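You operate a simulated robot arm through the tools that you are given. There is no shell and no other tool. Be economical: measure what you need, move in short steps, check, and stop when the job is done.

The job below is to be done with a simulated two-armed robot. You get a single attempt, and the scene is never put back.

Task
Wrap the green sample bobbin in film and pack it in its carton.
Fine: bobbin on the turntable and film brake on before you draw the bar; hold the wrapper still for the draw; both may stay so. Set down upright: what you pick out.
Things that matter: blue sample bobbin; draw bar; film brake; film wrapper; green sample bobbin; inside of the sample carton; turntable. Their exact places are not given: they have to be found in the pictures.

It is judged by the outcome, as a careful person would: the job done as asked, and still so three seconds after it is handed in. It fails if anything else is knocked over, pushed out of place, dropped, spilled or broken.

Robot
Two 7-joint arms with two-finger grippers on one trunk, on a base that drives. Base frame: it is fixed to the floor where the robot stands at the start and does not move with it; the origin is under the middle of the robot, x ahead of it, y to its left, z up; the surface under the hand at the start is at about z = 0.78. Units: m, degrees, N and s.
The left shoulder is at the start at [0.024, 0.22, 1.08], the right one opposite. With the tool pointing down near the work surface each hand reaches from about 0.2 to 0.76 m from the robot's upright axis, wherever it stands, measured 20 degrees to its own side. Places, roughly: draw bar [0.5, 0.3, 0.8]; film brake [0.4, 0.3, 0.8]; film wrapper (34x16x13 cm) [0.5, 0.2, 0.8]; inside of the sample carton [0.5, -0.3, 0.8]; turntable [0.5, 0.2, 0.8]. Payload 2.2 kg a hand.
Tool frame (each hand has its own): the origin (TCP) lies between the finger pads and is the grasp point; the fingertips stand 0.019 m ahead of it; z points along the fingers, y is the line along which they close. The gripper opens to 0.116 m. The gripper's body begins 0.07 m behind the TCP.
Orientation is told as [roll, pitch, yaw] about the base's x, y, z axes, in that order, counted from this pose: with the fingers straight down and closing along the base's y, the tool's x points along the base's -x, its y along +y and its z along -z.

Tools
- The arms move only by the tool drive_tool. It takes "left_targets", "right_targets" or both (then of equal length, played together; a hand with none holds still); each is a list of rows, each a list of 7 numbers: the shift along the base's x, y, z in units of 25 mm (1.0 is 25 mm), then the turn, a rotation vector about the base's x, y, z in units of 6 degrees (1.0 is 6 degrees), then the closure, from 0 (fully open) to 1 (shut). In form: [[dx, dy, dz, rx, ry, rz, jaw], ...]. A call has 1 to 10 rows; each row shifts and turns the commanded pose from where the row before left it. A call with a number of a shift or a turn outside -1 to 1 is refused whole. Each row takes 0.2 s and may step no farther than 0.05 m and 8.6 degrees from the row before; otherwise, or with a gripper value out of range, the whole call is refused. Where a pose cannot be reached the arm comes as near as it can. A force on the tool above 40 N (or 10 N above the force at the start of the call, whichever is more), or a blocked arm, ends the call early, and 0.2 s more pass. Each finger halts on what it meets, pressing with about 25 N; the grip force reading is that of the motor and also rises with nothing between the fingers. The clock runs only during rows and for 0.2 s after the last one: add rows that do not move to give the fingers time. The reply holds the time, the measured pose of the TCP, the force on the tool along the base axes, the opening and the grip force, in the units named above and with some noise, with the torque about the TCP (base axes, N m) and any sound that the robot's microphone picked up.
- Cameras (640 x 400 px; columns grow to the right, rows downward): "scene" is now at [0.1254, 0.034, 1.2601]; the picture's right is [0.31, -0.95, 0.00], its down [-0.56, -0.18, -0.81] and it looks along [0.77, 0.25, -0.59] (base axes); focal length 216 px, centre (320, 200). "left" rides on the left gripper at [0.069, 0.015, -0.097] in its tool frame; the picture's right is [-0.21, 0.98, 0.00], its down [-0.76, -0.17, -0.63] and it looks along [-0.62, -0.14, 0.78] (tool axes); focal length 251 px, centre (320, 200). "right" rides on the right gripper at [0.069, -0.015, -0.097] in its tool frame; the picture's right is [0.21, 0.98, 0.00], its down [-0.76, 0.17, -0.63] and it looks along [-0.62, 0.14, 0.77] (tool axes); focal length 251 px, centre (320, 200).
- capture(camera): a new picture of that camera. It takes no simulated time.
- slide_trunk(by): slides the trunk up (or, below 0, down) by that many m; the arms and the scene camera ride with it, the base frame stays. It gives what a move gives, with no picture.
- base_move(legs): drives the robot by 1 to 6 legs, each [ahead, left, turn to the left] in m, m and degrees, along the robot's own axes; the way and the turn of a leg run together, so that a leg with both is an arc; at most 1.5 m and 180 degrees a leg. The arms and the cameras ride along, it lands a little off, and it stops where it bumps. It gives what a move gives.
- turn_head(pan, tilt): turns the head with the scene camera to pan (to the left, within 80 degrees either way) and tilt (down, from -29 to 69), counted from straight ahead of the robot. It gives what a move gives.
- measure_at(camera, pixels): for up to 12 pixels [column, row] of the newest picture of that camera ("zoom" is the newest enlarged one), the place [x, y, z] in the base frame of the surface seen there, good to about 0.003 m, but the place of the scene camera against the robot may be out by one fixed shift of up to 0.018 m in any direction. It takes no simulated time.
- zoom(camera, box): a new picture of the part [left, top, right, bottom] of that camera's present view, enlarged. It takes no simulated time.
- sign_off(): hands the job in; it is judged then, once.

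Work in short steps. Measure before you move; look again where a grasp or a placing could have gone wrong, and mend it. You have 80 turns and 58 pictures in all, those below and enlarged ones among them. Open the grippers and draw the arms clear of the work before you hand the job in, unless the task says otherwise; then end with one line.

The tools are called after "Call:" as a command line: name --argument value ..., lists and objects as JSON in quotes. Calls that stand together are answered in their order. drive_tool: Moves the arms, as the interface text tells. Its arguments: {"type":"object","properties":{"left_targets":{"type":"array"},"right_targets":{"type":"array"}},"required":[]} The other tools are called the same way: slide_trunk (by) slides the trunk up or down; base_move (legs) drives the base; turn_head (pan, tilt) turns the head that bears the scene camera; capture (camera) takes a picture; measure_at (camera, pixels) gives the place of the surface under pixels of a picture; zoom (camera, box) takes an enlarged picture of a part of a camera's view; sign_off () hands the job in.

At the start:

```text
clock: 0.0
left_tcp_pos: [0.5258, 0.3939, 1.0485]
left_tool_rot: [-0.1, 0.1, 0.0]
left_ft_force: [-1.1, -1.0, -0.5]
left_torque: [-0.03, -0.02, -0.01]
left_opening: 0.1158
left_finger_force: 0.1
right_tcp_pos: [0.4742, 0.0079, 1.118]
right_tool_rot: [-0.1, 0.0, 0.1]
right_ft_force: [0.4, -0.8, -0.7]
right_torque: [-0.01, -0.01, 0.03]
right_opening: 0.1161
right_finger_force: 0.0
trunk travel left (down, up): [-0.225, 0.265]
robot x, y, heading: [0.0012, 0.0006, 0.1]
head pan, tilt: [17.9, 35.8]
```

scene: 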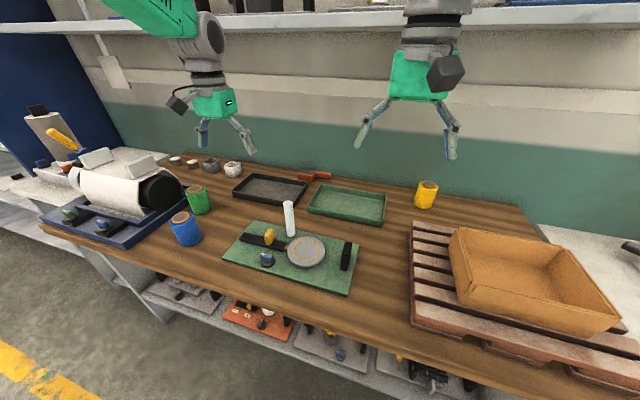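
right: 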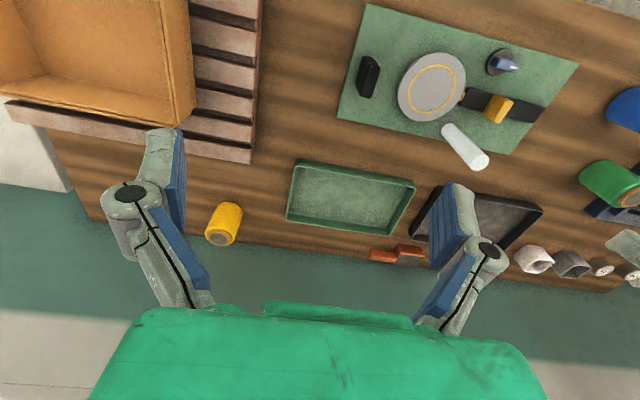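
left: 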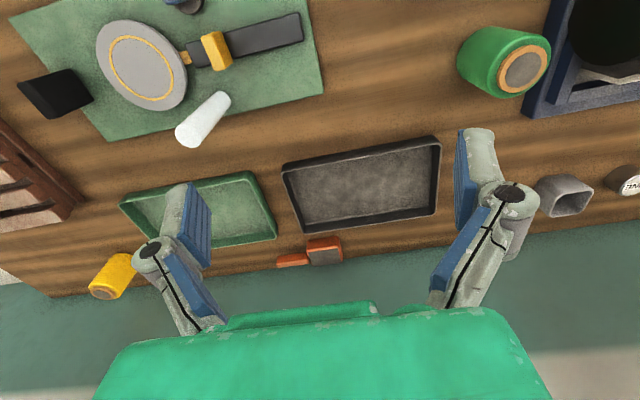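

I start with an enlarged view of the wrapper (about (290,255)) and measure the key objects.

Call:
zoom --camera "scene" --box '[150, 170, 390, 320]'

Call:
measure_at --camera "scene" --pixels '[[199, 190], [200, 207], [184, 219], [188, 240], [306, 251], [269, 237], [267, 257], [347, 255], [289, 205], [425, 187], [520, 270], [500, 290]]'

Call:
zoom --camera "scene" --box '[390, 170, 640, 390]'

```text
2.67 times, centred on (270, 245) of scene
```

zoom: 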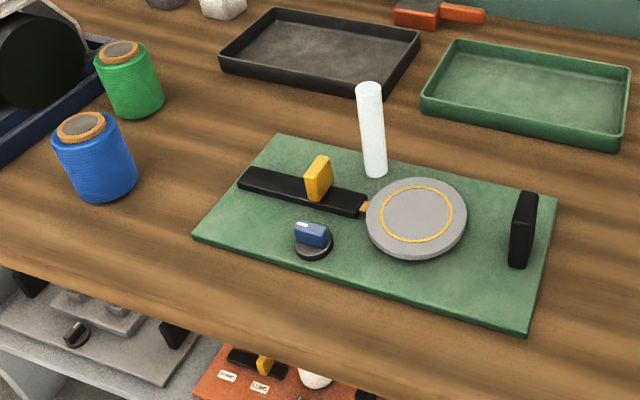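

```text
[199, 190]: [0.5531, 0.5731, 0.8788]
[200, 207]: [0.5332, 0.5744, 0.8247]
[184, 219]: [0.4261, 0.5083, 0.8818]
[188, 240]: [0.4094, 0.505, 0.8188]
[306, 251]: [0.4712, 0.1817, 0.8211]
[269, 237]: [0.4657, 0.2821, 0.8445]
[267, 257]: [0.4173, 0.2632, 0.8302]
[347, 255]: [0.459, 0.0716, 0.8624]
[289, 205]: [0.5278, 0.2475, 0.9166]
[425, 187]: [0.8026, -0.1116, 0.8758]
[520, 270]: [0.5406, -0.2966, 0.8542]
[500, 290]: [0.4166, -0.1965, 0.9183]
```

```text
1.82 times, centred on (515, 280) of scene
```

zoom: 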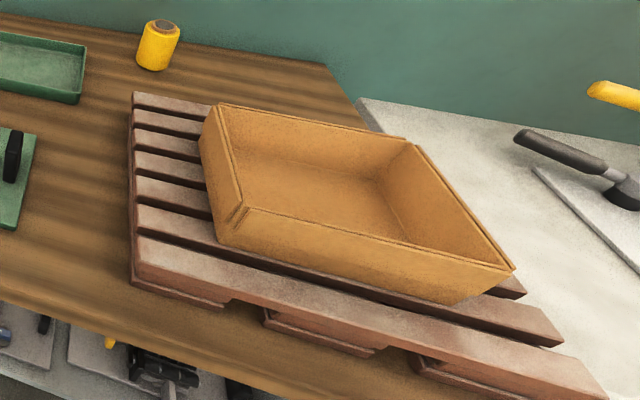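

The yellow block sits on a black rail at zoom (318,180), the blue brake knob at (312,238) and a black post at (523,230). I measure the same items through the left wrist camera, to find the scene camera's shift and finer details.

Call:
measure_at --camera "left" --pixels '[[522, 68], [500, 40], [470, 62], [500, 92], [141, 70], [216, 50], [184, 57], [300, 25], [205, 110], [60, 90], [18, 90], [323, 92]]'

Call:
zoom --camera "left" --box '[0, 0, 330, 160]'

Call:
zoom --camera "right" --box '[330, 0, 590, 180]'

Call:
measure_at --camera "right" --pixels '[[432, 87], [497, 106], [503, 62], [370, 75], [463, 97], [540, 113], [90, 60], [190, 120], [30, 100], [162, 10], [225, 225], [368, 10]]'

```text
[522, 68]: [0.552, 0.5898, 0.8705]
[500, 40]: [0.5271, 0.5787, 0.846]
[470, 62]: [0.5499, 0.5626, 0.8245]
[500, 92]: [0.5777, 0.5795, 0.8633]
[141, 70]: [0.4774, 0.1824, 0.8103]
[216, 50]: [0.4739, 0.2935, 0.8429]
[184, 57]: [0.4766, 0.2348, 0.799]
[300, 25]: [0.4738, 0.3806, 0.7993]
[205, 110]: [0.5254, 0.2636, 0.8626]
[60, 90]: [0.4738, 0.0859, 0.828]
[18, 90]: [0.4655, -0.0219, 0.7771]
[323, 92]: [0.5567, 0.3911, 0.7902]
```

```text
1.94 times, centred on (165, 80) of left
```

zoom: 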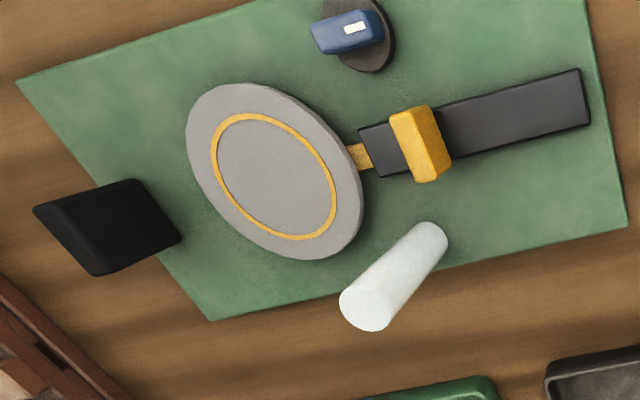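

```text
2.22 times, centred on (460, 90) of right
```

zoom: 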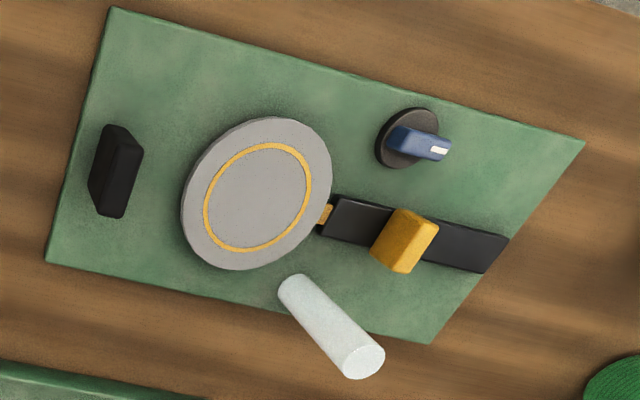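

```text
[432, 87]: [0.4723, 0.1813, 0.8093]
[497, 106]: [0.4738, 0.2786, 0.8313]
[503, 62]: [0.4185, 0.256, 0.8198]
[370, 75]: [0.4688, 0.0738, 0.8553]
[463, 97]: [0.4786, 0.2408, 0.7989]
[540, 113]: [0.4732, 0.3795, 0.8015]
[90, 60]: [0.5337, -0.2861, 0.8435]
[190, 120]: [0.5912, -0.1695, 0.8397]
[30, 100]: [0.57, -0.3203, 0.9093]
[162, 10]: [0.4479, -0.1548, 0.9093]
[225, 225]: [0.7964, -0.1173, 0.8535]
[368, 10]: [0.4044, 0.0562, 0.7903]
```

Wrist-camera places: turntable centre about (0.475,0.182,0.81), yellow bar (0.474,0.285), knob (0.418,0.256), post (0.469,0.074), green bobbin about (0.55,0.58). I check the machine beside the bobbin and move the left hand over the bobbin for a nearer look.

Call:
measure_at --camera "scene" --pixels '[[160, 172], [180, 195], [140, 165], [120, 155], [183, 180], [175, 160], [100, 155], [232, 168], [290, 190], [211, 165]]'

Call:
drive_tool --left_targets '[[0.1, 1, 0, 0, 0, 0, 0], [0.1, 1, 0, 0, 0, 0, 0], [0.1, 1, 0, 0, 0, 0, 0], [0.1, 1, 0, 0, 0, 0, 0], [0, 1, 0, 0, 0, 0, 0], [0, 1, 0, 0, 0, 0, 0], [0, 1, 0, 0, 0, 0, 0]]'

Call:
capture --camera "left"

```text
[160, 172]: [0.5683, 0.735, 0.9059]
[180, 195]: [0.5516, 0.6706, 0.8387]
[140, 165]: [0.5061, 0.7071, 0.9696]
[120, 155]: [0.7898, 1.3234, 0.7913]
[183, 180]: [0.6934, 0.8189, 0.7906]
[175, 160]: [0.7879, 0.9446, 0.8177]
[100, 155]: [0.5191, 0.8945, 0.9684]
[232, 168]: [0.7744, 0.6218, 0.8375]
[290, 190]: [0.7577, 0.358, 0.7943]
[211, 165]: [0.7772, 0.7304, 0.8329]
```

```text
clock: 1.6
left_tcp_pos: [0.5324, 0.5691, 1.0468]
left_tool_rot: [0.0, 0.0, 0.1]
left_ft_force: [0.1, 0.2, 0.3]
left_torque: [-0.03, -0.02, 0.02]
left_opening: 0.1159
left_finger_force: 0.0
right_tcp_pos: [0.4709, 0.0078, 1.1196]
right_tool_rot: [0.0, 0.0, 0.1]
right_ft_force: [0.3, 0.0, 0.7]
right_torque: [-0.01, -0.02, 0.0]
right_opening: 0.1158
right_finger_force: 0.1
trunk travel left (down, up): [-0.225, 0.265]
robot x, y, heading: [-0.0008, 0.001, 0.2]
head pan, tilt: [17.9, 35.8]
```

```text
50 pictures are left
```

left: 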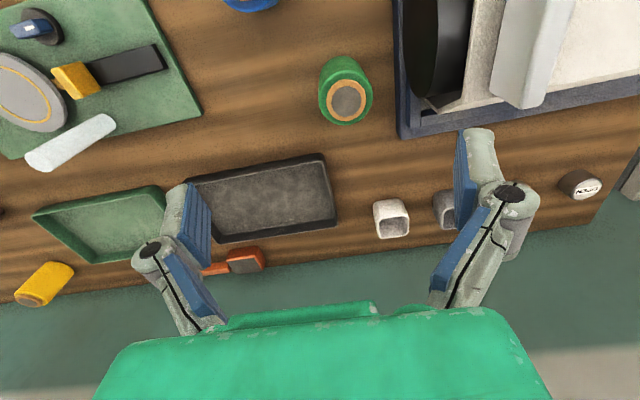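

The green bobbin is at (346,90), with its bore at (349,100). I measure it, and the machine's edge at (400,130).

Call:
measure_at --camera "left" --pixels '[[349, 101], [330, 101], [369, 99], [350, 118], [346, 83], [323, 95], [371, 92], [402, 136], [398, 60], [348, 140], [440, 60]]'

Call:
zoom --camera "left" --box '[290, 40, 410, 150]'

```text
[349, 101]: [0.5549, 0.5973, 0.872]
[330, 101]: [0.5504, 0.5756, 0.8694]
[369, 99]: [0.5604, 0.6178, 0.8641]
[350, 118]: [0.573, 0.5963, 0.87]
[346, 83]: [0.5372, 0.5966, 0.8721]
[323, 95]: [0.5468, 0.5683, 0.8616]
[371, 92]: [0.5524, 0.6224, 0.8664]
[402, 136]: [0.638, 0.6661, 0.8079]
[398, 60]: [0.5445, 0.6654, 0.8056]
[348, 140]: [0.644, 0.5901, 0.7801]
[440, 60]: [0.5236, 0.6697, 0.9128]
```

```text
3.64 times, centred on (350, 95) of left
```

zoom: 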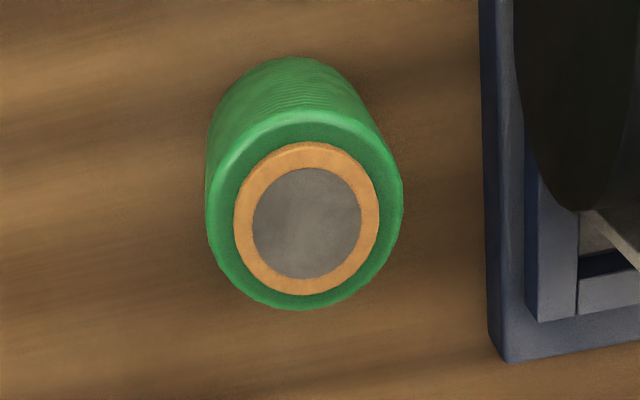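

The bobbin centre is (0.555,0.597), its radius about 0.028, top z 0.872. The machine edge is at y = 0.665, so I turn the hand +90° to close along x, well clear of it.

Call:
drive_tool --left_targets '[[0.1, 0.1, 0, 0, 0, 1, 0], [0.1, 0.1, 0, 0, 0, 1, 0], [0.1, 0.1, 0, 0, 0, 1, 0], [0.1, 0.1, 0, 0, 0, 1, 0], [0.1, 0.1, 0, 0, 0, 1, 0], [0.1, 0.1, 0, 0, 0, 1, 0], [0.1, 0.1, 0, 0, 0, 1, 0], [0.1, 0.1, 0, 0, 0, 1, 0], [0.1, 0.1, 0, 0, 0, 1, 0], [0, 0.1, 0, 0, 0, 1, 0]]'

Call:
drive_tool --left_targets '[[0, 0.1, 0, 0, 0, 1, 0], [0, 0, 0, 0, 0, 1, 0], [0, 0, 0, 0, 0, 1, 0], [0, 0, 0, 0, 0, 1, 0], [0, 0, 0, 0, 0, 1, 0], [0, 0, -1, 0, 0, 0, 0], [0, 0, -1, 0, 0, 0, 0], [0, 0, -1, 0, 0, 0, 0], [0, 0, 0, 0, 0, 0, 0]]'

Call:
capture --camera "left"

```text
clock: 3.8
left_tcp_pos: [0.554, 0.5909, 1.0518]
left_tool_rot: [0.2, -0.2, 60.0]
left_ft_force: [0.3, 0.1, 0.4]
left_torque: [-0.01, -0.02, -0.02]
left_opening: 0.116
left_finger_force: 0.1
right_tcp_pos: [0.4712, 0.0031, 1.1191]
right_tool_rot: [0.1, -0.2, 0.0]
right_ft_force: [0.4, 0.1, 0.4]
right_torque: [0.03, 0.03, 0.02]
right_opening: 0.1162
right_finger_force: 0.1
trunk travel left (down, up): [-0.225, 0.265]
robot x, y, heading: [0.0003, -0.0013, 0.0]
head pan, tilt: [17.9, 35.8]
```

```text
clock: 5.8
left_tcp_pos: [0.5533, 0.5941, 0.9753]
left_tool_rot: [0.2, -0.1, 90.0]
left_ft_force: [-0.3, 0.9, 0.1]
left_torque: [-0.05, 0.02, -0.02]
left_opening: 0.1159
left_finger_force: 0.1
right_tcp_pos: [0.4699, 0.005, 1.12]
right_tool_rot: [0.1, -0.2, -0.1]
right_ft_force: [-0.2, -0.9, -0.2]
right_torque: [0.05, -0.01, -0.01]
right_opening: 0.1159
right_finger_force: 0.1
trunk travel left (down, up): [-0.225, 0.265]
robot x, y, heading: [-0.0, 0.0036, 0.2]
head pan, tilt: [17.9, 35.8]
```

```text
48 pictures are left
```

left: 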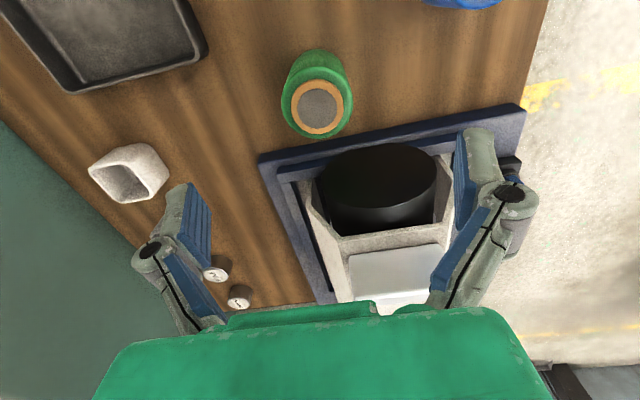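

The view shows the bobbin top at (317,107); I measure it again to centre the jaws.

Call:
measure_at --camera "left" --pixels '[[317, 107], [295, 108], [341, 105], [318, 133], [315, 83], [262, 158], [527, 108], [285, 95], [353, 95]]'

```text
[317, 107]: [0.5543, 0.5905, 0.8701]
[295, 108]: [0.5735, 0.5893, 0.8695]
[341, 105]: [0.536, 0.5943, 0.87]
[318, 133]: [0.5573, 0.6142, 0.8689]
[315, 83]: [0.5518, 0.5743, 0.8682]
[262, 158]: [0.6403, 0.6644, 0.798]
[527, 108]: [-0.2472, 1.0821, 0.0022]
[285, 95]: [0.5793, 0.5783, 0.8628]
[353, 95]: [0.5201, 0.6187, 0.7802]
```

Centre (0.555,0.593), and the hand is at (0.553,0.594). I go down to z ≈ 0.84 and close.

Call:
drive_tool --left_targets '[[0.06, 0, -1, 0, 0, 0, 0], [0, 0, -1, 0, 0, 0, 0], [0, 0, -1, 0, 0, 0, 0], [0, 0, -1, 0, 0, 0, 0], [0, 0, -1, 0, 0, 0, 0], [0, 0, -0.4, 0, 0, 0, 0], [0, 0, 0, 0, 0, 0, 0]]'

Call:
drive_tool --left_targets '[[0, 0, 0, 0, 0, 0, 0.3], [0, 0, 0, 0, 0, 0, 0.6], [0, 0, 0, 0, 0, 0, 0.8], [0, 0, 0, 0, 0, 0, 0.8]]'

```text
clock: 7.4
left_tcp_pos: [0.5552, 0.5926, 0.84]
left_tool_rot: [0.2, -0.1, 90.1]
left_ft_force: [0.2, 0.6, -0.9]
left_torque: [0.03, -0.03, 0.02]
left_opening: 0.1159
left_finger_force: 0.0
right_tcp_pos: [0.4698, 0.0031, 1.1201]
right_tool_rot: [0.1, -0.1, 0.0]
right_ft_force: [0.3, -0.5, 0.3]
right_torque: [0.04, 0.01, 0.02]
right_opening: 0.1163
right_finger_force: 0.0
trunk travel left (down, up): [-0.225, 0.265]
robot x, y, heading: [0.0008, -0.0002, -0.1]
head pan, tilt: [17.9, 35.8]
```

```text
clock: 8.4
left_tcp_pos: [0.5568, 0.5934, 0.841]
left_tool_rot: [0.2, -0.1, 89.9]
left_ft_force: [-0.1, 0.4, -0.4]
left_torque: [-0.01, -0.04, 0.0]
left_opening: 0.0574
left_finger_force: 25.4
right_tcp_pos: [0.4711, 0.0053, 1.1186]
right_tool_rot: [0.1, -0.1, -0.1]
right_ft_force: [-0.1, 0.7, -0.1]
right_torque: [0.0, -0.01, 0.03]
right_opening: 0.1159
right_finger_force: 0.0
trunk travel left (down, up): [-0.225, 0.265]
robot x, y, heading: [-0.0007, 0.0018, 0.1]
head pan, tilt: [17.9, 35.8]
```

Gripped: opening 0.057, force 25 N. I lift it 0.15 m, and move the right hand aside at the same time.

Call:
drive_tool --left_targets '[[0, 0, 1, 0, 0, 0, 0.8], [0, 0, 1, 0, 0, 0, 0.8], [0, 0, 1, 0, 0, 0, 0.8], [0, 0, 1, 0, 0, 0, 0.8], [0, 0, 1, 0, 0, 0, 0.8], [0, 0, 1, 0, 0, 0, 0.8], [-0.2, -1, 0, 0, 0, 0, 0.8], [-0.2, -1, 0, 0, 0, 0, 0.8], [-0.2, -1, 0, 0, 0, 0, 0.8], [-0.2, -1, 0, 0, 0, 0, 0.8]]' --right_targets '[[0, -1, 0, 0, 0, 0, 0], [0, -1, 0, 0, 0, 0, 0], [0, -1, 0, 0, 0, 0, 0], [0, -1, 0, 0, 0, 0, 0], [0, -1, 0, 0, 0, 0, 0], [0, 0, 0, 0, 0, 0, 0], [0, 0, 0, 0, 0, 0, 0], [0, 0, 0, 0, 0, 0, 0], [0, 0, 0, 0, 0, 0, 0], [0, 0, 0, 0, 0, 0, 0]]'

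Call:
drive_tool --left_targets '[[-0.2, -1, 0, 0, 0, 0, 0.8], [-0.2, -1, 0, 0, 0, 0, 0.8], [-0.2, -1, 0, 0, 0, 0, 0.8], [-0.2, -1, 0, 0, 0, 0, 0.8], [-0.2, -1, 0, 0, 0, 0, 0.8], [-0.2, -1, 0, 0, 0, 0, 0.8], [-0.2, -1, 0, 0, 0, 0, 0.8], [-0.2, -1, 0, 0, 0, 0, 0.8], [-0.2, -1, 0, 0, 0, 0, 0.8]]'

Call:
capture --camera "left"

Call:
capture --camera "scene"

```text
clock: 10.6
left_tcp_pos: [0.5365, 0.4919, 0.9911]
left_tool_rot: [0.2, -0.3, 90.1]
left_ft_force: [0.4, -0.3, -1.5]
left_torque: [0.01, 0.01, 0.0]
left_opening: 0.0572
left_finger_force: 25.6
right_tcp_pos: [0.4705, -0.1218, 1.1211]
right_tool_rot: [0.1, -0.2, -0.1]
right_ft_force: [0.4, -0.1, 0.8]
right_torque: [-0.01, -0.02, 0.02]
right_opening: 0.1159
right_finger_force: 0.0
trunk travel left (down, up): [-0.225, 0.265]
robot x, y, heading: [-0.0022, -0.0, -0.0]
head pan, tilt: [17.9, 35.8]
```

```text
clock: 12.6
left_tcp_pos: [0.4908, 0.2653, 0.9925]
left_tool_rot: [0.2, -0.2, 90.2]
left_ft_force: [-0.6, -0.4, -1.9]
left_torque: [0.01, 0.03, 0.0]
left_opening: 0.0574
left_finger_force: 24.9
right_tcp_pos: [0.4712, -0.1211, 1.1197]
right_tool_rot: [0.2, -0.2, -0.1]
right_ft_force: [0.1, 0.0, -0.5]
right_torque: [0.01, -0.03, 0.01]
right_opening: 0.1162
right_finger_force: 0.1
trunk travel left (down, up): [-0.225, 0.265]
robot x, y, heading: [0.0008, -0.0012, 0.1]
head pan, tilt: [17.9, 35.8]
```

```text
47 pictures are left
```

left: 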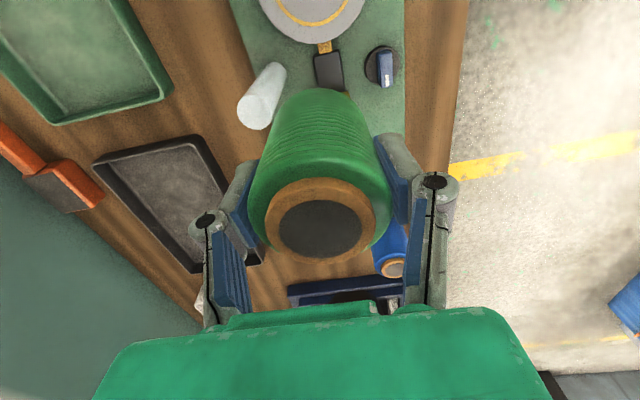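

```text
46 pictures are left
```

scene: 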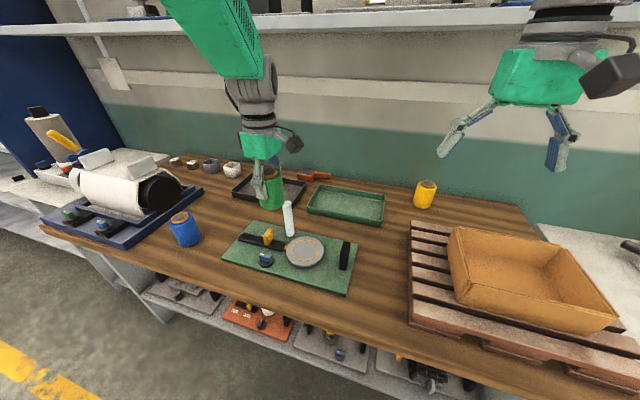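

The bobbin is held upright. I take a right-hand picture to fix the turntable's centre before placing.

Call:
capture --camera "right"

```text
45 pictures are left
```

right: 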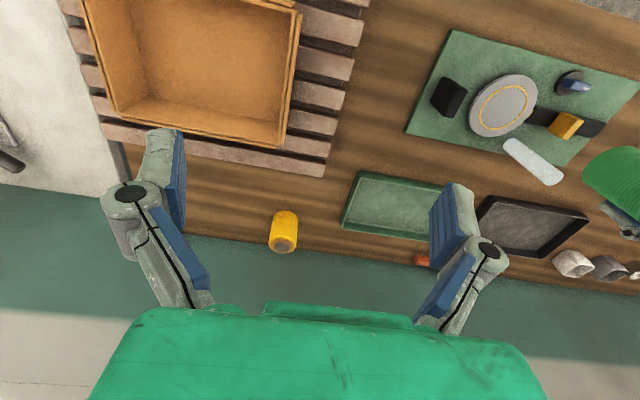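

I measure the turntable rim and ring, the post and the carton in this picture.

Call:
measure_at --camera "right" --pixels '[[503, 104], [475, 107], [532, 101], [523, 84], [484, 126], [447, 98], [458, 88], [438, 105], [200, 60], [100, 30], [285, 110], [125, 100]]'

Call:
measure_at --camera "left" --pixels '[[315, 22], [262, 5], [363, 3], [326, 40], [385, 55], [385, 78]]'

```text
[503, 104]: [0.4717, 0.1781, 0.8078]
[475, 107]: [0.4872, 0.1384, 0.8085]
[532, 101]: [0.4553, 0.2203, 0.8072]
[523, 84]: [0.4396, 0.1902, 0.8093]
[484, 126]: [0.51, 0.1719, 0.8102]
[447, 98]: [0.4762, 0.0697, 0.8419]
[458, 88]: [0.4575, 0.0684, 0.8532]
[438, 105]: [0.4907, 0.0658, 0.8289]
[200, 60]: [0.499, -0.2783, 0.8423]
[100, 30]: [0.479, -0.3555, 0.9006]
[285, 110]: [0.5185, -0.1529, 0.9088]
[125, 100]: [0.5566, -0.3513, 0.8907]
```

```text
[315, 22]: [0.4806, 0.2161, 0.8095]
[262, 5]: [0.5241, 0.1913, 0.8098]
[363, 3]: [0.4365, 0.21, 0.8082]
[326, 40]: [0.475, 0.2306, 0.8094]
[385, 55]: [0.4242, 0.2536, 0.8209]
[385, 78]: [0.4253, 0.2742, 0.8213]
```

Turntable centre about (0.475,0.181), top z 0.809, so I bring the TCP to z ≈ 0.872 there.

Call:
drive_tool --left_targets '[[-0.16, -0.84, 0, 0, 0, 0, 0.8], [-0.16, -0.84, 0, 0, 0, 0, 0.8], [-0.16, -0.84, 0, 0, 0, 0, 0.8], [-0.16, -0.84, 0, 0, 0, 0, 0.8], [0, 0, -1, 0, 0, 0, 0.8], [0, 0, -1, 0, 0, 0, 0.8], [0, 0, -1, 0, 0, 0, 0.8], [0, 0, 0, 0, 0, 0, 0.8]]'

Call:
capture --camera "right"

Call:
capture --camera "scene"

```text
clock: 14.4
left_tcp_pos: [0.4783, 0.1867, 0.9313]
left_tool_rot: [-1.1, 1.6, 90.9]
left_ft_force: [0.3, -0.1, -1.5]
left_torque: [-0.03, -0.01, 0.02]
left_opening: 0.0569
left_finger_force: 24.8
right_tcp_pos: [0.4724, -0.1218, 1.1208]
right_tool_rot: [0.1, -0.1, 0.0]
right_ft_force: [-0.3, 0.8, -0.1]
right_torque: [-0.02, 0.01, -0.01]
right_opening: 0.116
right_finger_force: 0.1
trunk travel left (down, up): [-0.225, 0.265]
robot x, y, heading: [0.001, 0.0015, -0.1]
head pan, tilt: [17.9, 35.8]
```

```text
44 pictures are left
```

right: 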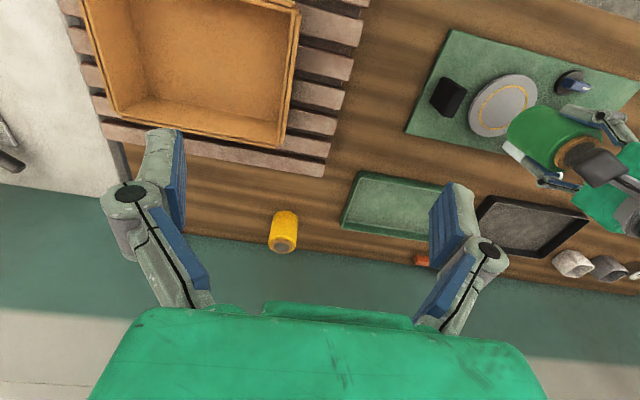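

```text
43 pictures are left
```

scene: 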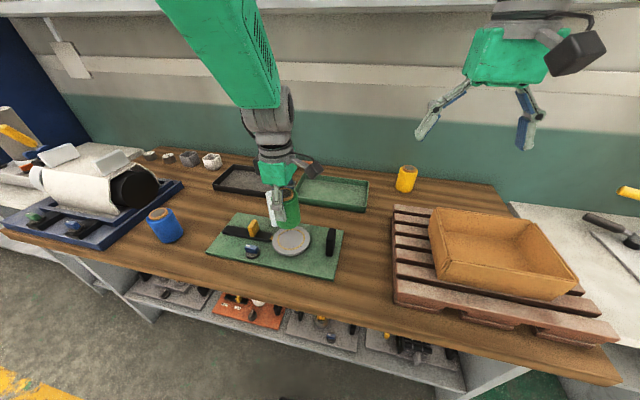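

The arm stopped short (z 0.931 instead of 0.917, tilted 1.6°): yaw 90 is near a limit here. I back up and turn the hand to yaw 0 before lowering.

Call:
drive_tool --left_targets '[[0, 0, 1, 0, 0, 0, 0.8], [0, 0.5, 1, 0, 0, 0, 0.8], [0, 0.5, 1, 0, 0, 0, 0.8], [0, 0.5, 0, 0, 0, -1, 0.8], [0, 0.5, 0, 0, 0, -1, 0.8], [0, 0, 0, 0, 0, -1, 0.8], [0, 0, 0, 0, 0, -1, 0.8], [0, 0, 0, 0, 0, -1, 0.8], [0, 0, 0, 0, 0, -1, 0.8], [0, 0, 0, 0, 0, -1, 0.8]]'

Call:
drive_tool --left_targets '[[0, 0, 0, 0, 0, -1, 0.8], [0, 0, 0, 0, 0, -1, 0.8], [0, 0, 0, 0, 0, -1, 0.8], [0, 0, 0, 0, 0, -1, 0.8], [0, 0, 0, 0, 0, -1, 0.8], [0, 0, 0, 0, 0, -1, 0.8], [0, 0, 0, 0, 0, -1, 0.8], [0, 0, 0, 0, 0, -1, 0.8], [0, 0, 0, 0, 0, 0, 0.8]]'

Call:
capture --camera "scene"

```text
clock: 16.6
left_tcp_pos: [0.4752, 0.2335, 0.9904]
left_tool_rot: [0.2, 0.0, 48.0]
left_ft_force: [-0.8, 0.2, -1.8]
left_torque: [-0.03, 0.01, 0.02]
left_opening: 0.0574
left_finger_force: 24.8
right_tcp_pos: [0.4707, -0.1217, 1.1197]
right_tool_rot: [0.1, -0.1, 0.0]
right_ft_force: [-0.1, 1.1, -0.4]
right_torque: [-0.02, 0.02, -0.01]
right_opening: 0.1159
right_finger_force: 0.0
trunk travel left (down, up): [-0.225, 0.265]
robot x, y, heading: [-0.0003, -0.0011, -0.1]
head pan, tilt: [17.9, 35.8]
```

```text
clock: 18.6
left_tcp_pos: [0.4751, 0.2338, 0.9921]
left_tool_rot: [0.1, -0.1, -0.2]
left_ft_force: [-0.9, -0.7, -0.9]
left_torque: [0.01, -0.02, 0.0]
left_opening: 0.0565
left_finger_force: 25.1
right_tcp_pos: [0.4713, -0.1218, 1.1186]
right_tool_rot: [0.1, -0.1, 0.0]
right_ft_force: [-0.4, 0.2, 0.8]
right_torque: [0.0, -0.02, 0.01]
right_opening: 0.116
right_finger_force: 0.0
trunk travel left (down, up): [-0.225, 0.265]
robot x, y, heading: [0.0049, 0.0023, 0.0]
head pan, tilt: [17.9, 35.8]
```

```text
42 pictures are left
```

scene: 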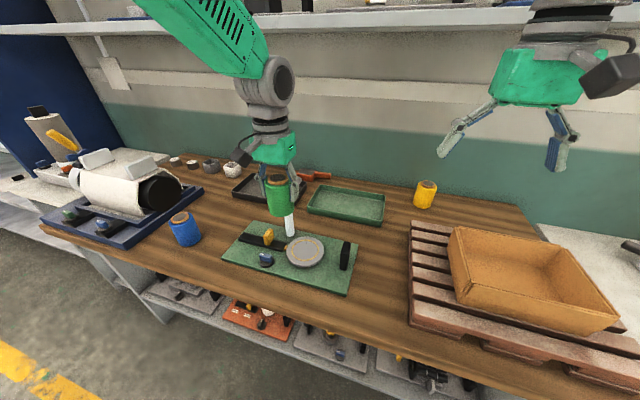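

View is back to normal (the elbow had been leaning on the head). Now I move over the centre and lower to z ≈ 0.875.

Call:
drive_tool --left_targets '[[0, -0.7, 0, 0, 0, 0, 0.8], [0, -0.7, 0, 0, 0, 0, 0.8], [0, -0.7, 0, 0, 0, 0, 0.8], [0, 0, -1, 0, 0, 0, 0.8], [0, 0, -1, 0, 0, 0, 0.8], [0, 0, -1, 0, 0, 0, 0.8], [0, 0, -1, 0, 0, 0, 0.8], [0, 0, -0.5, 0, 0, 0, 0.8], [0, 0, 0, 0, 0, 0, 0.8]]'

Call:
zoom --camera "scene" --box '[210, 130, 390, 300]'

Call:
capture --camera "left"

```text
clock: 20.6
left_tcp_pos: [0.4751, 0.182, 0.8785]
left_tool_rot: [0.2, -0.1, 0.1]
left_ft_force: [0.4, 0.1, -1.3]
left_torque: [-0.05, -0.02, 0.0]
left_opening: 0.057
left_finger_force: 25.0
right_tcp_pos: [0.4717, -0.1224, 1.1211]
right_tool_rot: [0.2, -0.2, 0.0]
right_ft_force: [0.3, -0.1, 0.3]
right_torque: [-0.02, 0.0, -0.01]
right_opening: 0.1157
right_finger_force: 0.1
trunk travel left (down, up): [-0.225, 0.265]
robot x, y, heading: [0.0002, 0.0007, -0.2]
head pan, tilt: [17.9, 35.8]
```

```text
2.35 times, centred on (300, 215) of scene
```

zoom: 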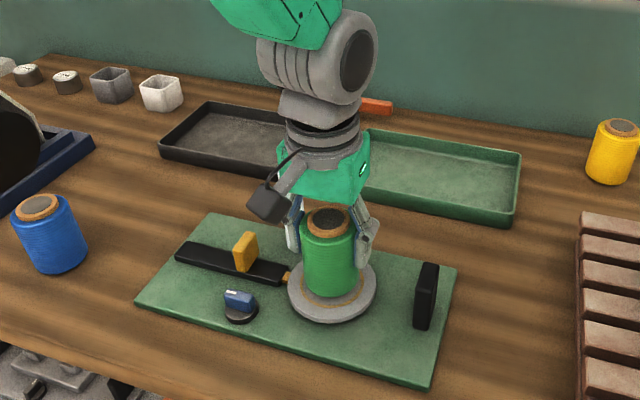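

```text
40 pictures are left
```

left: 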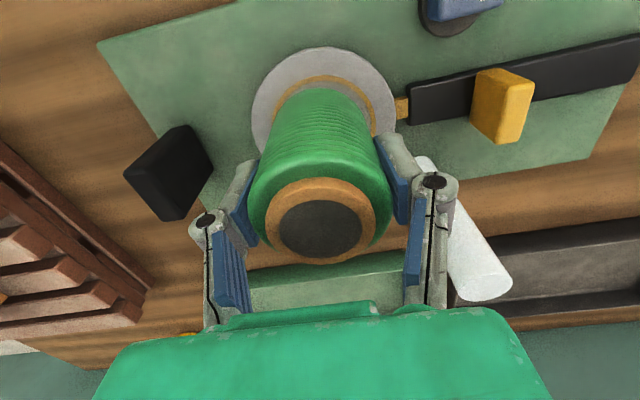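

Bobbin is centred over the ring, about 7 mm above it. I lower gently and watch the force.

Call:
drive_tool --left_targets '[[0, 0, -0.12, 0, 0, 0, 0.8], [0, 0, -0.12, 0, 0, 0, 0.8], [0, 0, -0.06, 0, 0, 0, 0.8], [0, 0, 0, 0, 0, 0, 0.8]]'

```text
clock: 21.6
left_tcp_pos: [0.4748, 0.1806, 0.871]
left_tool_rot: [0.1, -0.1, 0.0]
left_ft_force: [-0.6, -0.5, -1.0]
left_torque: [0.0, 0.02, 0.0]
left_opening: 0.057
left_finger_force: 25.2
right_tcp_pos: [0.4721, -0.1218, 1.1194]
right_tool_rot: [0.1, -0.1, 0.0]
right_ft_force: [0.0, 0.6, -0.1]
right_torque: [0.02, 0.01, -0.01]
right_opening: 0.1162
right_finger_force: 0.1
trunk travel left (down, up): [-0.225, 0.265]
robot x, y, heading: [-0.001, -0.0005, 0.2]
head pan, tilt: [17.9, 35.8]
```

Still no contact (-1.0 N); a bit more, in 1 mm steps.

Call:
drive_tool --left_targets '[[0, 0, -0.04, 0, 0, 0, 0.8], [0, 0, -0.04, 0, 0, 0, 0.8], [0, 0, 0, 0, 0, 0, 0.8]]'

```text
clock: 22.4
left_tcp_pos: [0.4746, 0.1803, 0.8698]
left_tool_rot: [0.2, 0.0, 0.1]
left_ft_force: [0.2, 0.0, 0.6]
left_torque: [0.1, -0.03, 0.02]
left_opening: 0.0571
left_finger_force: 25.2
right_tcp_pos: [0.4727, -0.1224, 1.12]
right_tool_rot: [0.3, 0.0, 0.0]
right_ft_force: [0.6, -0.3, -0.1]
right_torque: [0.0, -0.03, -0.03]
right_opening: 0.116
right_finger_force: 0.0
trunk travel left (down, up): [-0.225, 0.265]
robot x, y, heading: [0.0018, -0.0004, -0.3]
head pan, tilt: [17.9, 35.8]
```

The load has gone from -1.3 to +0.6 N, so the bobbin rests on the turntable. I open gently and rise.

Call:
drive_tool --left_targets '[[0, 0, 0, 0, 0, 0, 0.45], [0, 0, 0, 0, 0, 0, 0.3], [0, 0, 0, 0, 0, 0, 0.2], [0, 0, 1, 0, 0, 0, 0.2], [0, 0, 1, 0, 0, 0, 0.2], [0, 0, 1, 0, 0, 0, 0.2], [0, 0, 1, 0, 0, 0, 0.2], [0, 0, 1, 0, 0, 0, 0.2]]'

Call:
capture --camera "left"

Call:
zoom --camera "scene" --box '[210, 190, 370, 300]'

```text
clock: 24.2
left_tcp_pos: [0.4744, 0.1807, 0.9949]
left_tool_rot: [0.1, -0.2, 0.0]
left_ft_force: [0.3, -0.4, -0.6]
left_torque: [-0.01, -0.03, 0.01]
left_opening: 0.0927
left_finger_force: 0.0
right_tcp_pos: [0.4707, -0.1219, 1.1197]
right_tool_rot: [0.2, -0.1, 0.0]
right_ft_force: [0.0, -0.9, 0.1]
right_torque: [-0.03, -0.03, -0.02]
right_opening: 0.1161
right_finger_force: 0.0
trunk travel left (down, up): [-0.225, 0.265]
robot x, y, heading: [0.0002, 0.0012, -0.3]
head pan, tilt: [17.9, 35.8]
```

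```text
39 pictures are left
```

left: 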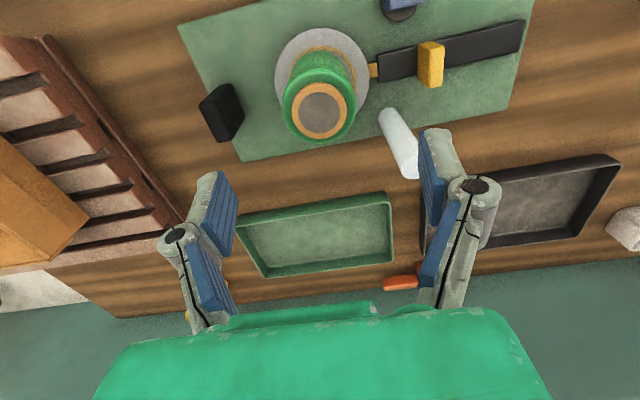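

```text
3.64 times, centred on (290, 245) of scene
```

zoom: 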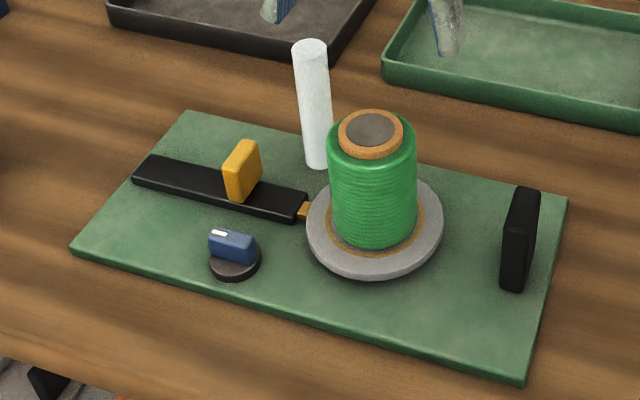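

The bobbin stands upright on the turntable. Next the brake knob, whose white mark points to +y; I move the left hand nearer to see any markings around it.

Call:
drive_tool --left_targets '[[-0.5, 1, 0, 0, 0, 0, 0.2], [-1, 1, 0, 0, 0, 0, 0.2], [-1, 1, -0.3, 0, 0, 0, 0.2], [-1, 0.5, -0.7, 0, 0, 0, 0.2], [-1, 0, -1, 0, 0, 0, 0.2], [0, 0, 0, 0, 0, 0, 0.2]]'

Call:
capture --camera "left"

Call:
zoom --camera "scene" --box '[140, 270, 300, 370]'

```text
clock: 25.6
left_tcp_pos: [0.3622, 0.2709, 0.9435]
left_tool_rot: [0.1, 0.0, 0.0]
left_ft_force: [-0.3, 0.3, 0.0]
left_torque: [0.06, 0.0, -0.02]
left_opening: 0.0928
left_finger_force: 0.1
right_tcp_pos: [0.4707, -0.1219, 1.1192]
right_tool_rot: [0.1, -0.1, 0.0]
right_ft_force: [-0.5, -0.3, 0.6]
right_torque: [-0.01, 0.01, 0.0]
right_opening: 0.1161
right_finger_force: 0.0
trunk travel left (down, up): [-0.225, 0.265]
robot x, y, heading: [-0.0019, -0.0012, -0.2]
head pan, tilt: [17.9, 35.8]
```

```text
37 pictures are left
```

left: 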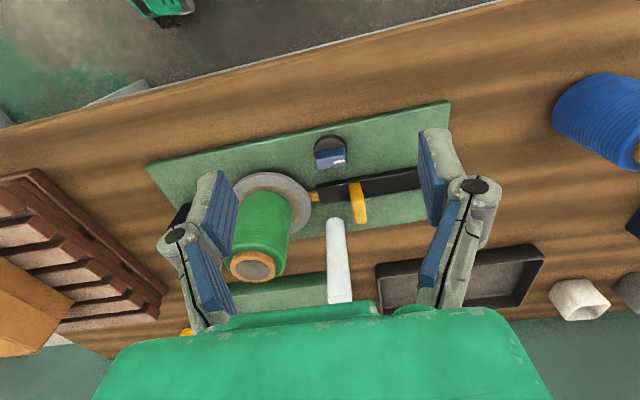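

```text
4.00 times, centred on (220, 320) of scene
```

zoom: 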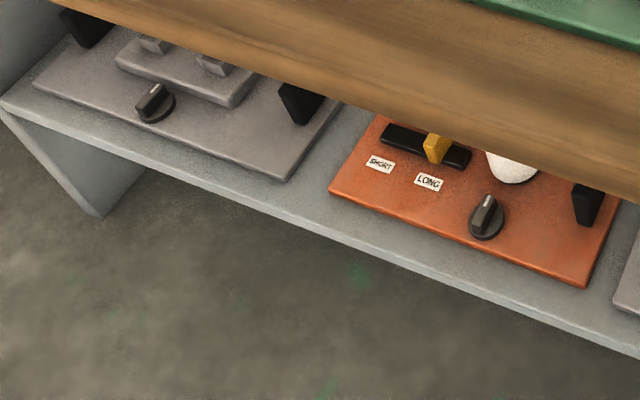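

I enlarge the left camera on the knob at (330,152).

Call:
zoom --camera "left" --box '[280, 110, 430, 230]'

Call:
measure_at --camera "left" --pixels '[[318, 154], [330, 152], [345, 158], [342, 150], [330, 166], [318, 145], [331, 138], [356, 188], [365, 222], [320, 195], [416, 175]]'

```text
3.33 times, centred on (355, 170) of left
```

zoom: 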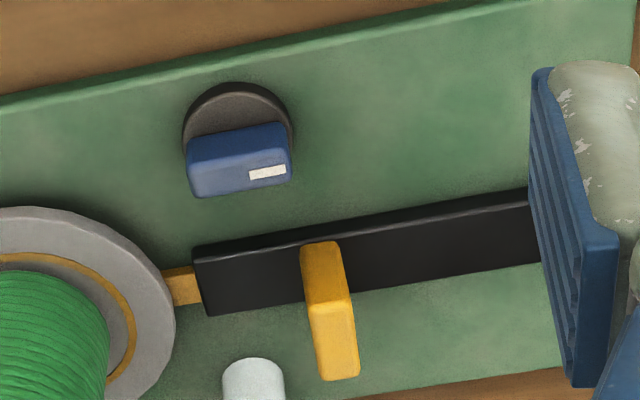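

```text
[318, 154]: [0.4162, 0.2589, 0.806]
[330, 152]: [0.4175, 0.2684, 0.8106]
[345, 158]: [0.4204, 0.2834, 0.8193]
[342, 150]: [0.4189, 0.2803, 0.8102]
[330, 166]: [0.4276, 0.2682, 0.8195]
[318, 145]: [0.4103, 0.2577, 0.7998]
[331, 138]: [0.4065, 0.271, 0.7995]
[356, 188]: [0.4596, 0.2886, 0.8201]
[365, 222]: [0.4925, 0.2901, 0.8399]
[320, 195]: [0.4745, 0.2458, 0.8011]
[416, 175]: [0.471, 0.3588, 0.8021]
```

The knob has no legend; its handle runs along y from 0.252 to 0.284 at x ≈ 0.424, top z 0.82. I turn the hand to yaw 90 to grip it across x, keeping high while rotating.

Call:
drive_tool --left_targets '[[0, 0, 1, 0, 0, 1, 0.3], [0.5, 0, 0, 0, 0, 1, 0.4], [0.5, 0, 0, 0, 0, 1, 0.5], [0.5, 0, 0, 0, 0, 1, 0.6], [0.5, 0, 0, 0, 0, 1, 0.655], [0.4, 0, 0, 0, 0, 1, 0.655], [0, 0, 0, 0, 0, 1, 0.655], [0, 0, 0, 0, 0, 1, 0.655], [0, 0, 0, 0, 0, 1, 0.655], [0, 0, 0, 0, 0, 1, 0.655]]'

Call:
drive_tool --left_targets '[[0, 0, 0, 0, 0, 1, 0.655], [0, 0, 0, 0, 0, 1, 0.655], [0, 0, 0, 0, 0, 1, 0.655], [0, 0, 0, 0, 0, 1, 0.655], [0, 0, 0, 0, 0, 1, 0.655], [0, 0, 0, 0, 0, 0, 0.655]]'

Call:
capture --camera "left"

```text
clock: 27.8
left_tcp_pos: [0.4226, 0.2687, 0.9689]
left_tool_rot: [0.3, -0.1, 60.1]
left_ft_force: [-0.6, 0.5, 0.2]
left_torque: [0.01, 0.0, 0.0]
left_opening: 0.0399
left_finger_force: 0.0
right_tcp_pos: [0.4721, -0.1218, 1.119]
right_tool_rot: [0.0, -0.1, -0.1]
right_ft_force: [0.4, -0.6, 0.5]
right_torque: [0.02, 0.01, 0.0]
right_opening: 0.1159
right_finger_force: 0.1
trunk travel left (down, up): [-0.225, 0.265]
robot x, y, heading: [-0.0003, -0.008, -0.3]
head pan, tilt: [17.9, 35.8]
```

```text
clock: 29.2
left_tcp_pos: [0.4225, 0.2681, 0.9692]
left_tool_rot: [0.3, -0.3, 90.1]
left_ft_force: [0.0, 0.6, 0.1]
left_torque: [-0.01, -0.01, -0.03]
left_opening: 0.0399
left_finger_force: 0.0
right_tcp_pos: [0.472, -0.1228, 1.1211]
right_tool_rot: [0.1, -0.1, 0.0]
right_ft_force: [0.3, 0.2, 0.0]
right_torque: [0.02, 0.0, -0.01]
right_opening: 0.1159
right_finger_force: 0.0
trunk travel left (down, up): [-0.225, 0.265]
robot x, y, heading: [-0.0003, 0.0027, 0.0]
head pan, tilt: [17.9, 35.8]
```

```text
34 pictures are left
```

left: 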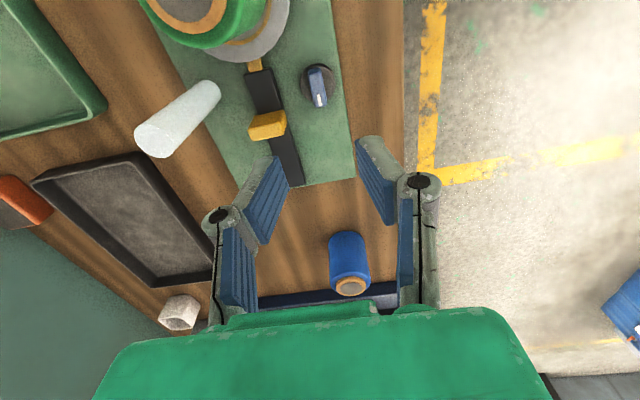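

The knob handle is at (317,86); I measure its ends and edges.

Call:
measure_at --camera "left" --pixels '[[317, 86], [314, 68], [320, 105], [309, 87], [325, 85], [308, 75], [336, 95], [285, 118], [260, 130]]'

Call:
zoom --camera "left" --box '[260, 40, 380, 140]'

```text
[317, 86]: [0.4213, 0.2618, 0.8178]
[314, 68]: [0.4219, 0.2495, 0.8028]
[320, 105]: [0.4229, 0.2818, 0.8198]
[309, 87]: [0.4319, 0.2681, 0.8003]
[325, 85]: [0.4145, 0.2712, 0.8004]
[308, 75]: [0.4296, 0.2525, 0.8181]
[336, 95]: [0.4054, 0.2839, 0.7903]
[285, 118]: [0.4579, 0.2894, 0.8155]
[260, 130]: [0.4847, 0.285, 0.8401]
```

```text
4.00 times, centred on (320, 90) of left
```

zoom: 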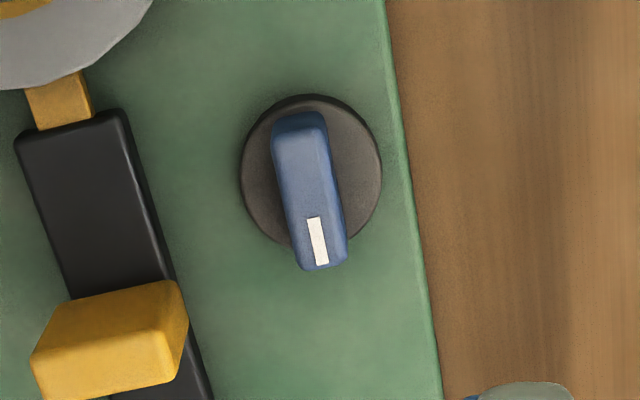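

Handle centre about (0.422,0.267), in line with the hand. I go down to z ≈ 0.826 in two parts, watching the pose.

Call:
drive_tool --left_targets '[[0, 0, -1, 0, 0, 0, 0.655], [0, 0, -1, 0, 0, 0, 0.655], [0, 0, -1, 0, 0, 0, 0.655], [0, 0, -1, 0, 0, 0, 0.655], [0, 0, 0, 0, 0, 0, 0.655]]'

Call:
capture --camera "scene"

```text
clock: 30.4
left_tcp_pos: [0.4201, 0.2692, 0.8721]
left_tool_rot: [0.2, -0.2, 90.0]
left_ft_force: [0.1, 0.3, -0.3]
left_torque: [0.0, -0.05, 0.02]
left_opening: 0.04
left_finger_force: 0.2
right_tcp_pos: [0.4706, -0.1204, 1.1203]
right_tool_rot: [0.1, -0.2, -0.1]
right_ft_force: [-0.5, -0.2, 0.4]
right_torque: [-0.02, 0.01, -0.02]
right_opening: 0.1161
right_finger_force: 0.0
trunk travel left (down, up): [-0.225, 0.265]
robot x, y, heading: [0.0004, 0.0025, 0.2]
head pan, tilt: [17.9, 35.8]
```

```text
32 pictures are left
```

scene: 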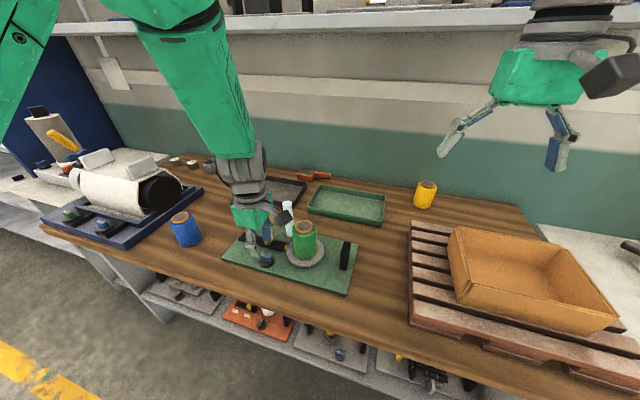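

Reach is fine here. I lower the rest and close on the knob.

Call:
drive_tool --left_targets '[[0.06, -0.05, -0.9, 0, 0, 0, 0.655], [0, 0, -0.9, 0, 0, 0, 0.655], [0, 0, 0, 0, 0, 0, 0.655]]'

Call:
zoom --camera "scene" --box '[220, 190, 360, 300]'

```text
clock: 31.2
left_tcp_pos: [0.4225, 0.2678, 0.8244]
left_tool_rot: [0.2, -0.1, 90.0]
left_ft_force: [-0.8, 0.3, -0.8]
left_torque: [-0.03, -0.02, -0.01]
left_opening: 0.0401
left_finger_force: 0.1
right_tcp_pos: [0.4713, -0.1221, 1.1214]
right_tool_rot: [0.1, -0.2, 0.0]
right_ft_force: [-0.3, 0.0, -0.1]
right_torque: [0.02, 0.03, -0.02]
right_opening: 0.1157
right_finger_force: 0.1
trunk travel left (down, up): [-0.225, 0.265]
robot x, y, heading: [0.0037, 0.0013, -0.0]
head pan, tilt: [17.9, 35.8]
```

```text
3.64 times, centred on (290, 245) of scene
```

zoom: 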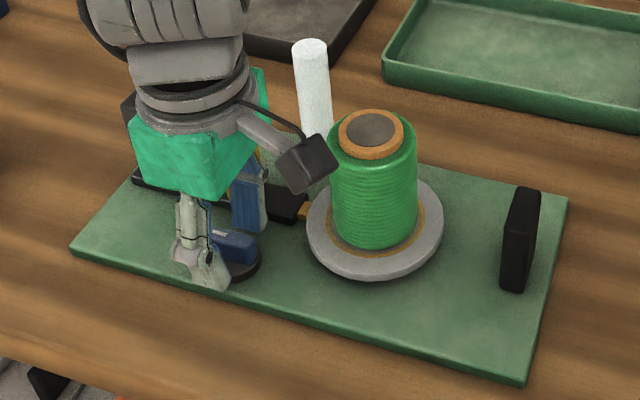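

Fingers straddle the knob cleanly. I close and begin turning clockwise (seen from above), carefully.

Call:
drive_tool --left_targets '[[0, 0, 0, 0, 0, 0, 0.85], [0, 0, 0, 0, 0, 0, 0.95], [0, 0, 0, 0, 0, 0, 0.95], [0, 0, 0, 0, 0, -0.5, 0.95], [0, 0, 0, 0, 0, -0.5, 0.95], [0, 0, 0, 0, 0, 0, 0.95]]'

```text
clock: 32.6
left_tcp_pos: [0.4238, 0.2676, 0.8233]
left_tool_rot: [0.2, -0.1, 83.9]
left_ft_force: [-0.1, 0.9, -0.8]
left_torque: [0.11, 0.07, 0.03]
left_opening: 0.014
left_finger_force: 25.3
right_tcp_pos: [0.4722, -0.121, 1.1186]
right_tool_rot: [0.1, -0.1, 0.0]
right_ft_force: [-0.2, 1.0, 0.2]
right_torque: [-0.01, 0.0, 0.0]
right_opening: 0.1161
right_finger_force: 0.1
trunk travel left (down, up): [-0.225, 0.265]
robot x, y, heading: [0.0026, 0.0004, 0.1]
head pan, tilt: [17.9, 35.8]
```

Almost no resistance (0.03 N m); I continue turning clockwise.

Call:
drive_tool --left_targets '[[0, 0, 0, 0, 0, -1, 0.95], [0, 0, 0, 0, 0, -1, 0.95], [0, 0, 0, 0, 0, -1, 0.95], [0, 0, 0, 0, 0, 0, 0.95]]'

```text
clock: 33.6
left_tcp_pos: [0.4235, 0.2676, 0.8243]
left_tool_rot: [0.2, 0.0, 65.9]
left_ft_force: [0.1, 1.1, -0.5]
left_torque: [-0.06, 0.07, -0.02]
left_opening: 0.0143
left_finger_force: 24.9
right_tcp_pos: [0.472, -0.1208, 1.1203]
right_tool_rot: [0.1, -0.1, 0.0]
right_ft_force: [0.3, -0.6, 0.7]
right_torque: [0.05, -0.02, -0.01]
right_opening: 0.1157
right_finger_force: 0.0
trunk travel left (down, up): [-0.225, 0.265]
robot x, y, heading: [0.001, 0.0017, 0.0]
head pan, tilt: [17.9, 35.8]
```

It turns freely; I go on to about 45° and further, watching for a stop or a sound.

Call:
drive_tool --left_targets '[[0, 0, 0, 0, 0, -1, 0.95], [0, 0, 0, 0, 0, -1, 0.95], [0, 0, 0, 0, 0, -1, 0.95], [0, 0, 0, 0, 0, -1, 0.95], [0, 0, 0, 0, 0, 0, 0.95]]'

Call:
zoom --camera "scene" --box '[220, 190, 360, 300]'

```text
clock: 34.8
left_tcp_pos: [0.424, 0.2684, 0.8236]
left_tool_rot: [0.1, -0.2, 41.9]
left_ft_force: [3.9, 0.1, 1.9]
left_torque: [-0.18, 0.15, 0.02]
left_opening: 0.0143
left_finger_force: 25.6
right_tcp_pos: [0.4721, -0.1218, 1.1201]
right_tool_rot: [0.0, 0.0, 0.0]
right_ft_force: [-1.1, 0.5, 0.1]
right_torque: [-0.03, 0.0, 0.03]
right_opening: 0.1159
right_finger_force: 0.0
trunk travel left (down, up): [-0.225, 0.265]
robot x, y, heading: [0.001, -0.0038, -0.2]
head pan, tilt: [17.9, 35.8]
```

```text
3.64 times, centred on (290, 245) of scene
```

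zoom: 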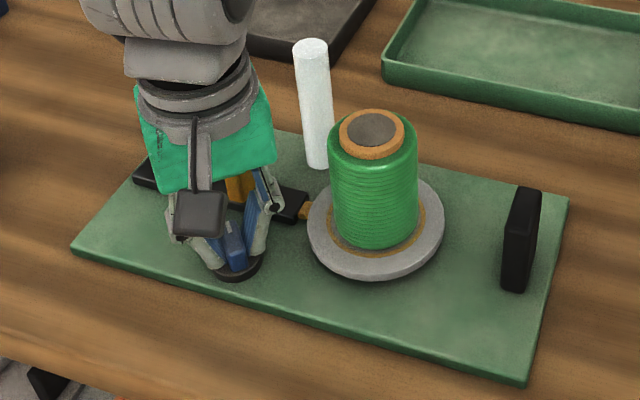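

The knob is following (about 48° turned). I continue toward 90°.

Call:
drive_tool --left_targets '[[0, 0, 0, 0, 0, -1, 0.95], [0, 0, 0, 0, 0, -1, 0.95], [0, 0, 0, 0, 0, -1, 0.95], [0, 0, 0, 0, 0, -1, 0.95], [0, 0, 0, 0, 0, 0, 0.95]]'

```text
clock: 36.0
left_tcp_pos: [0.4232, 0.2675, 0.8247]
left_tool_rot: [0.1, -0.1, 18.0]
left_ft_force: [2.6, 1.5, -0.4]
left_torque: [0.18, -0.61, 0.02]
left_opening: 0.0142
left_finger_force: 25.6
right_tcp_pos: [0.4707, -0.1223, 1.1202]
right_tool_rot: [0.2, 0.0, 0.0]
right_ft_force: [-0.1, 0.0, 0.2]
right_torque: [0.02, 0.01, 0.01]
right_opening: 0.1159
right_finger_force: 0.0
trunk travel left (down, up): [-0.225, 0.265]
robot x, y, heading: [0.0027, 0.0005, -0.2]
head pan, tilt: [17.9, 35.8]
```

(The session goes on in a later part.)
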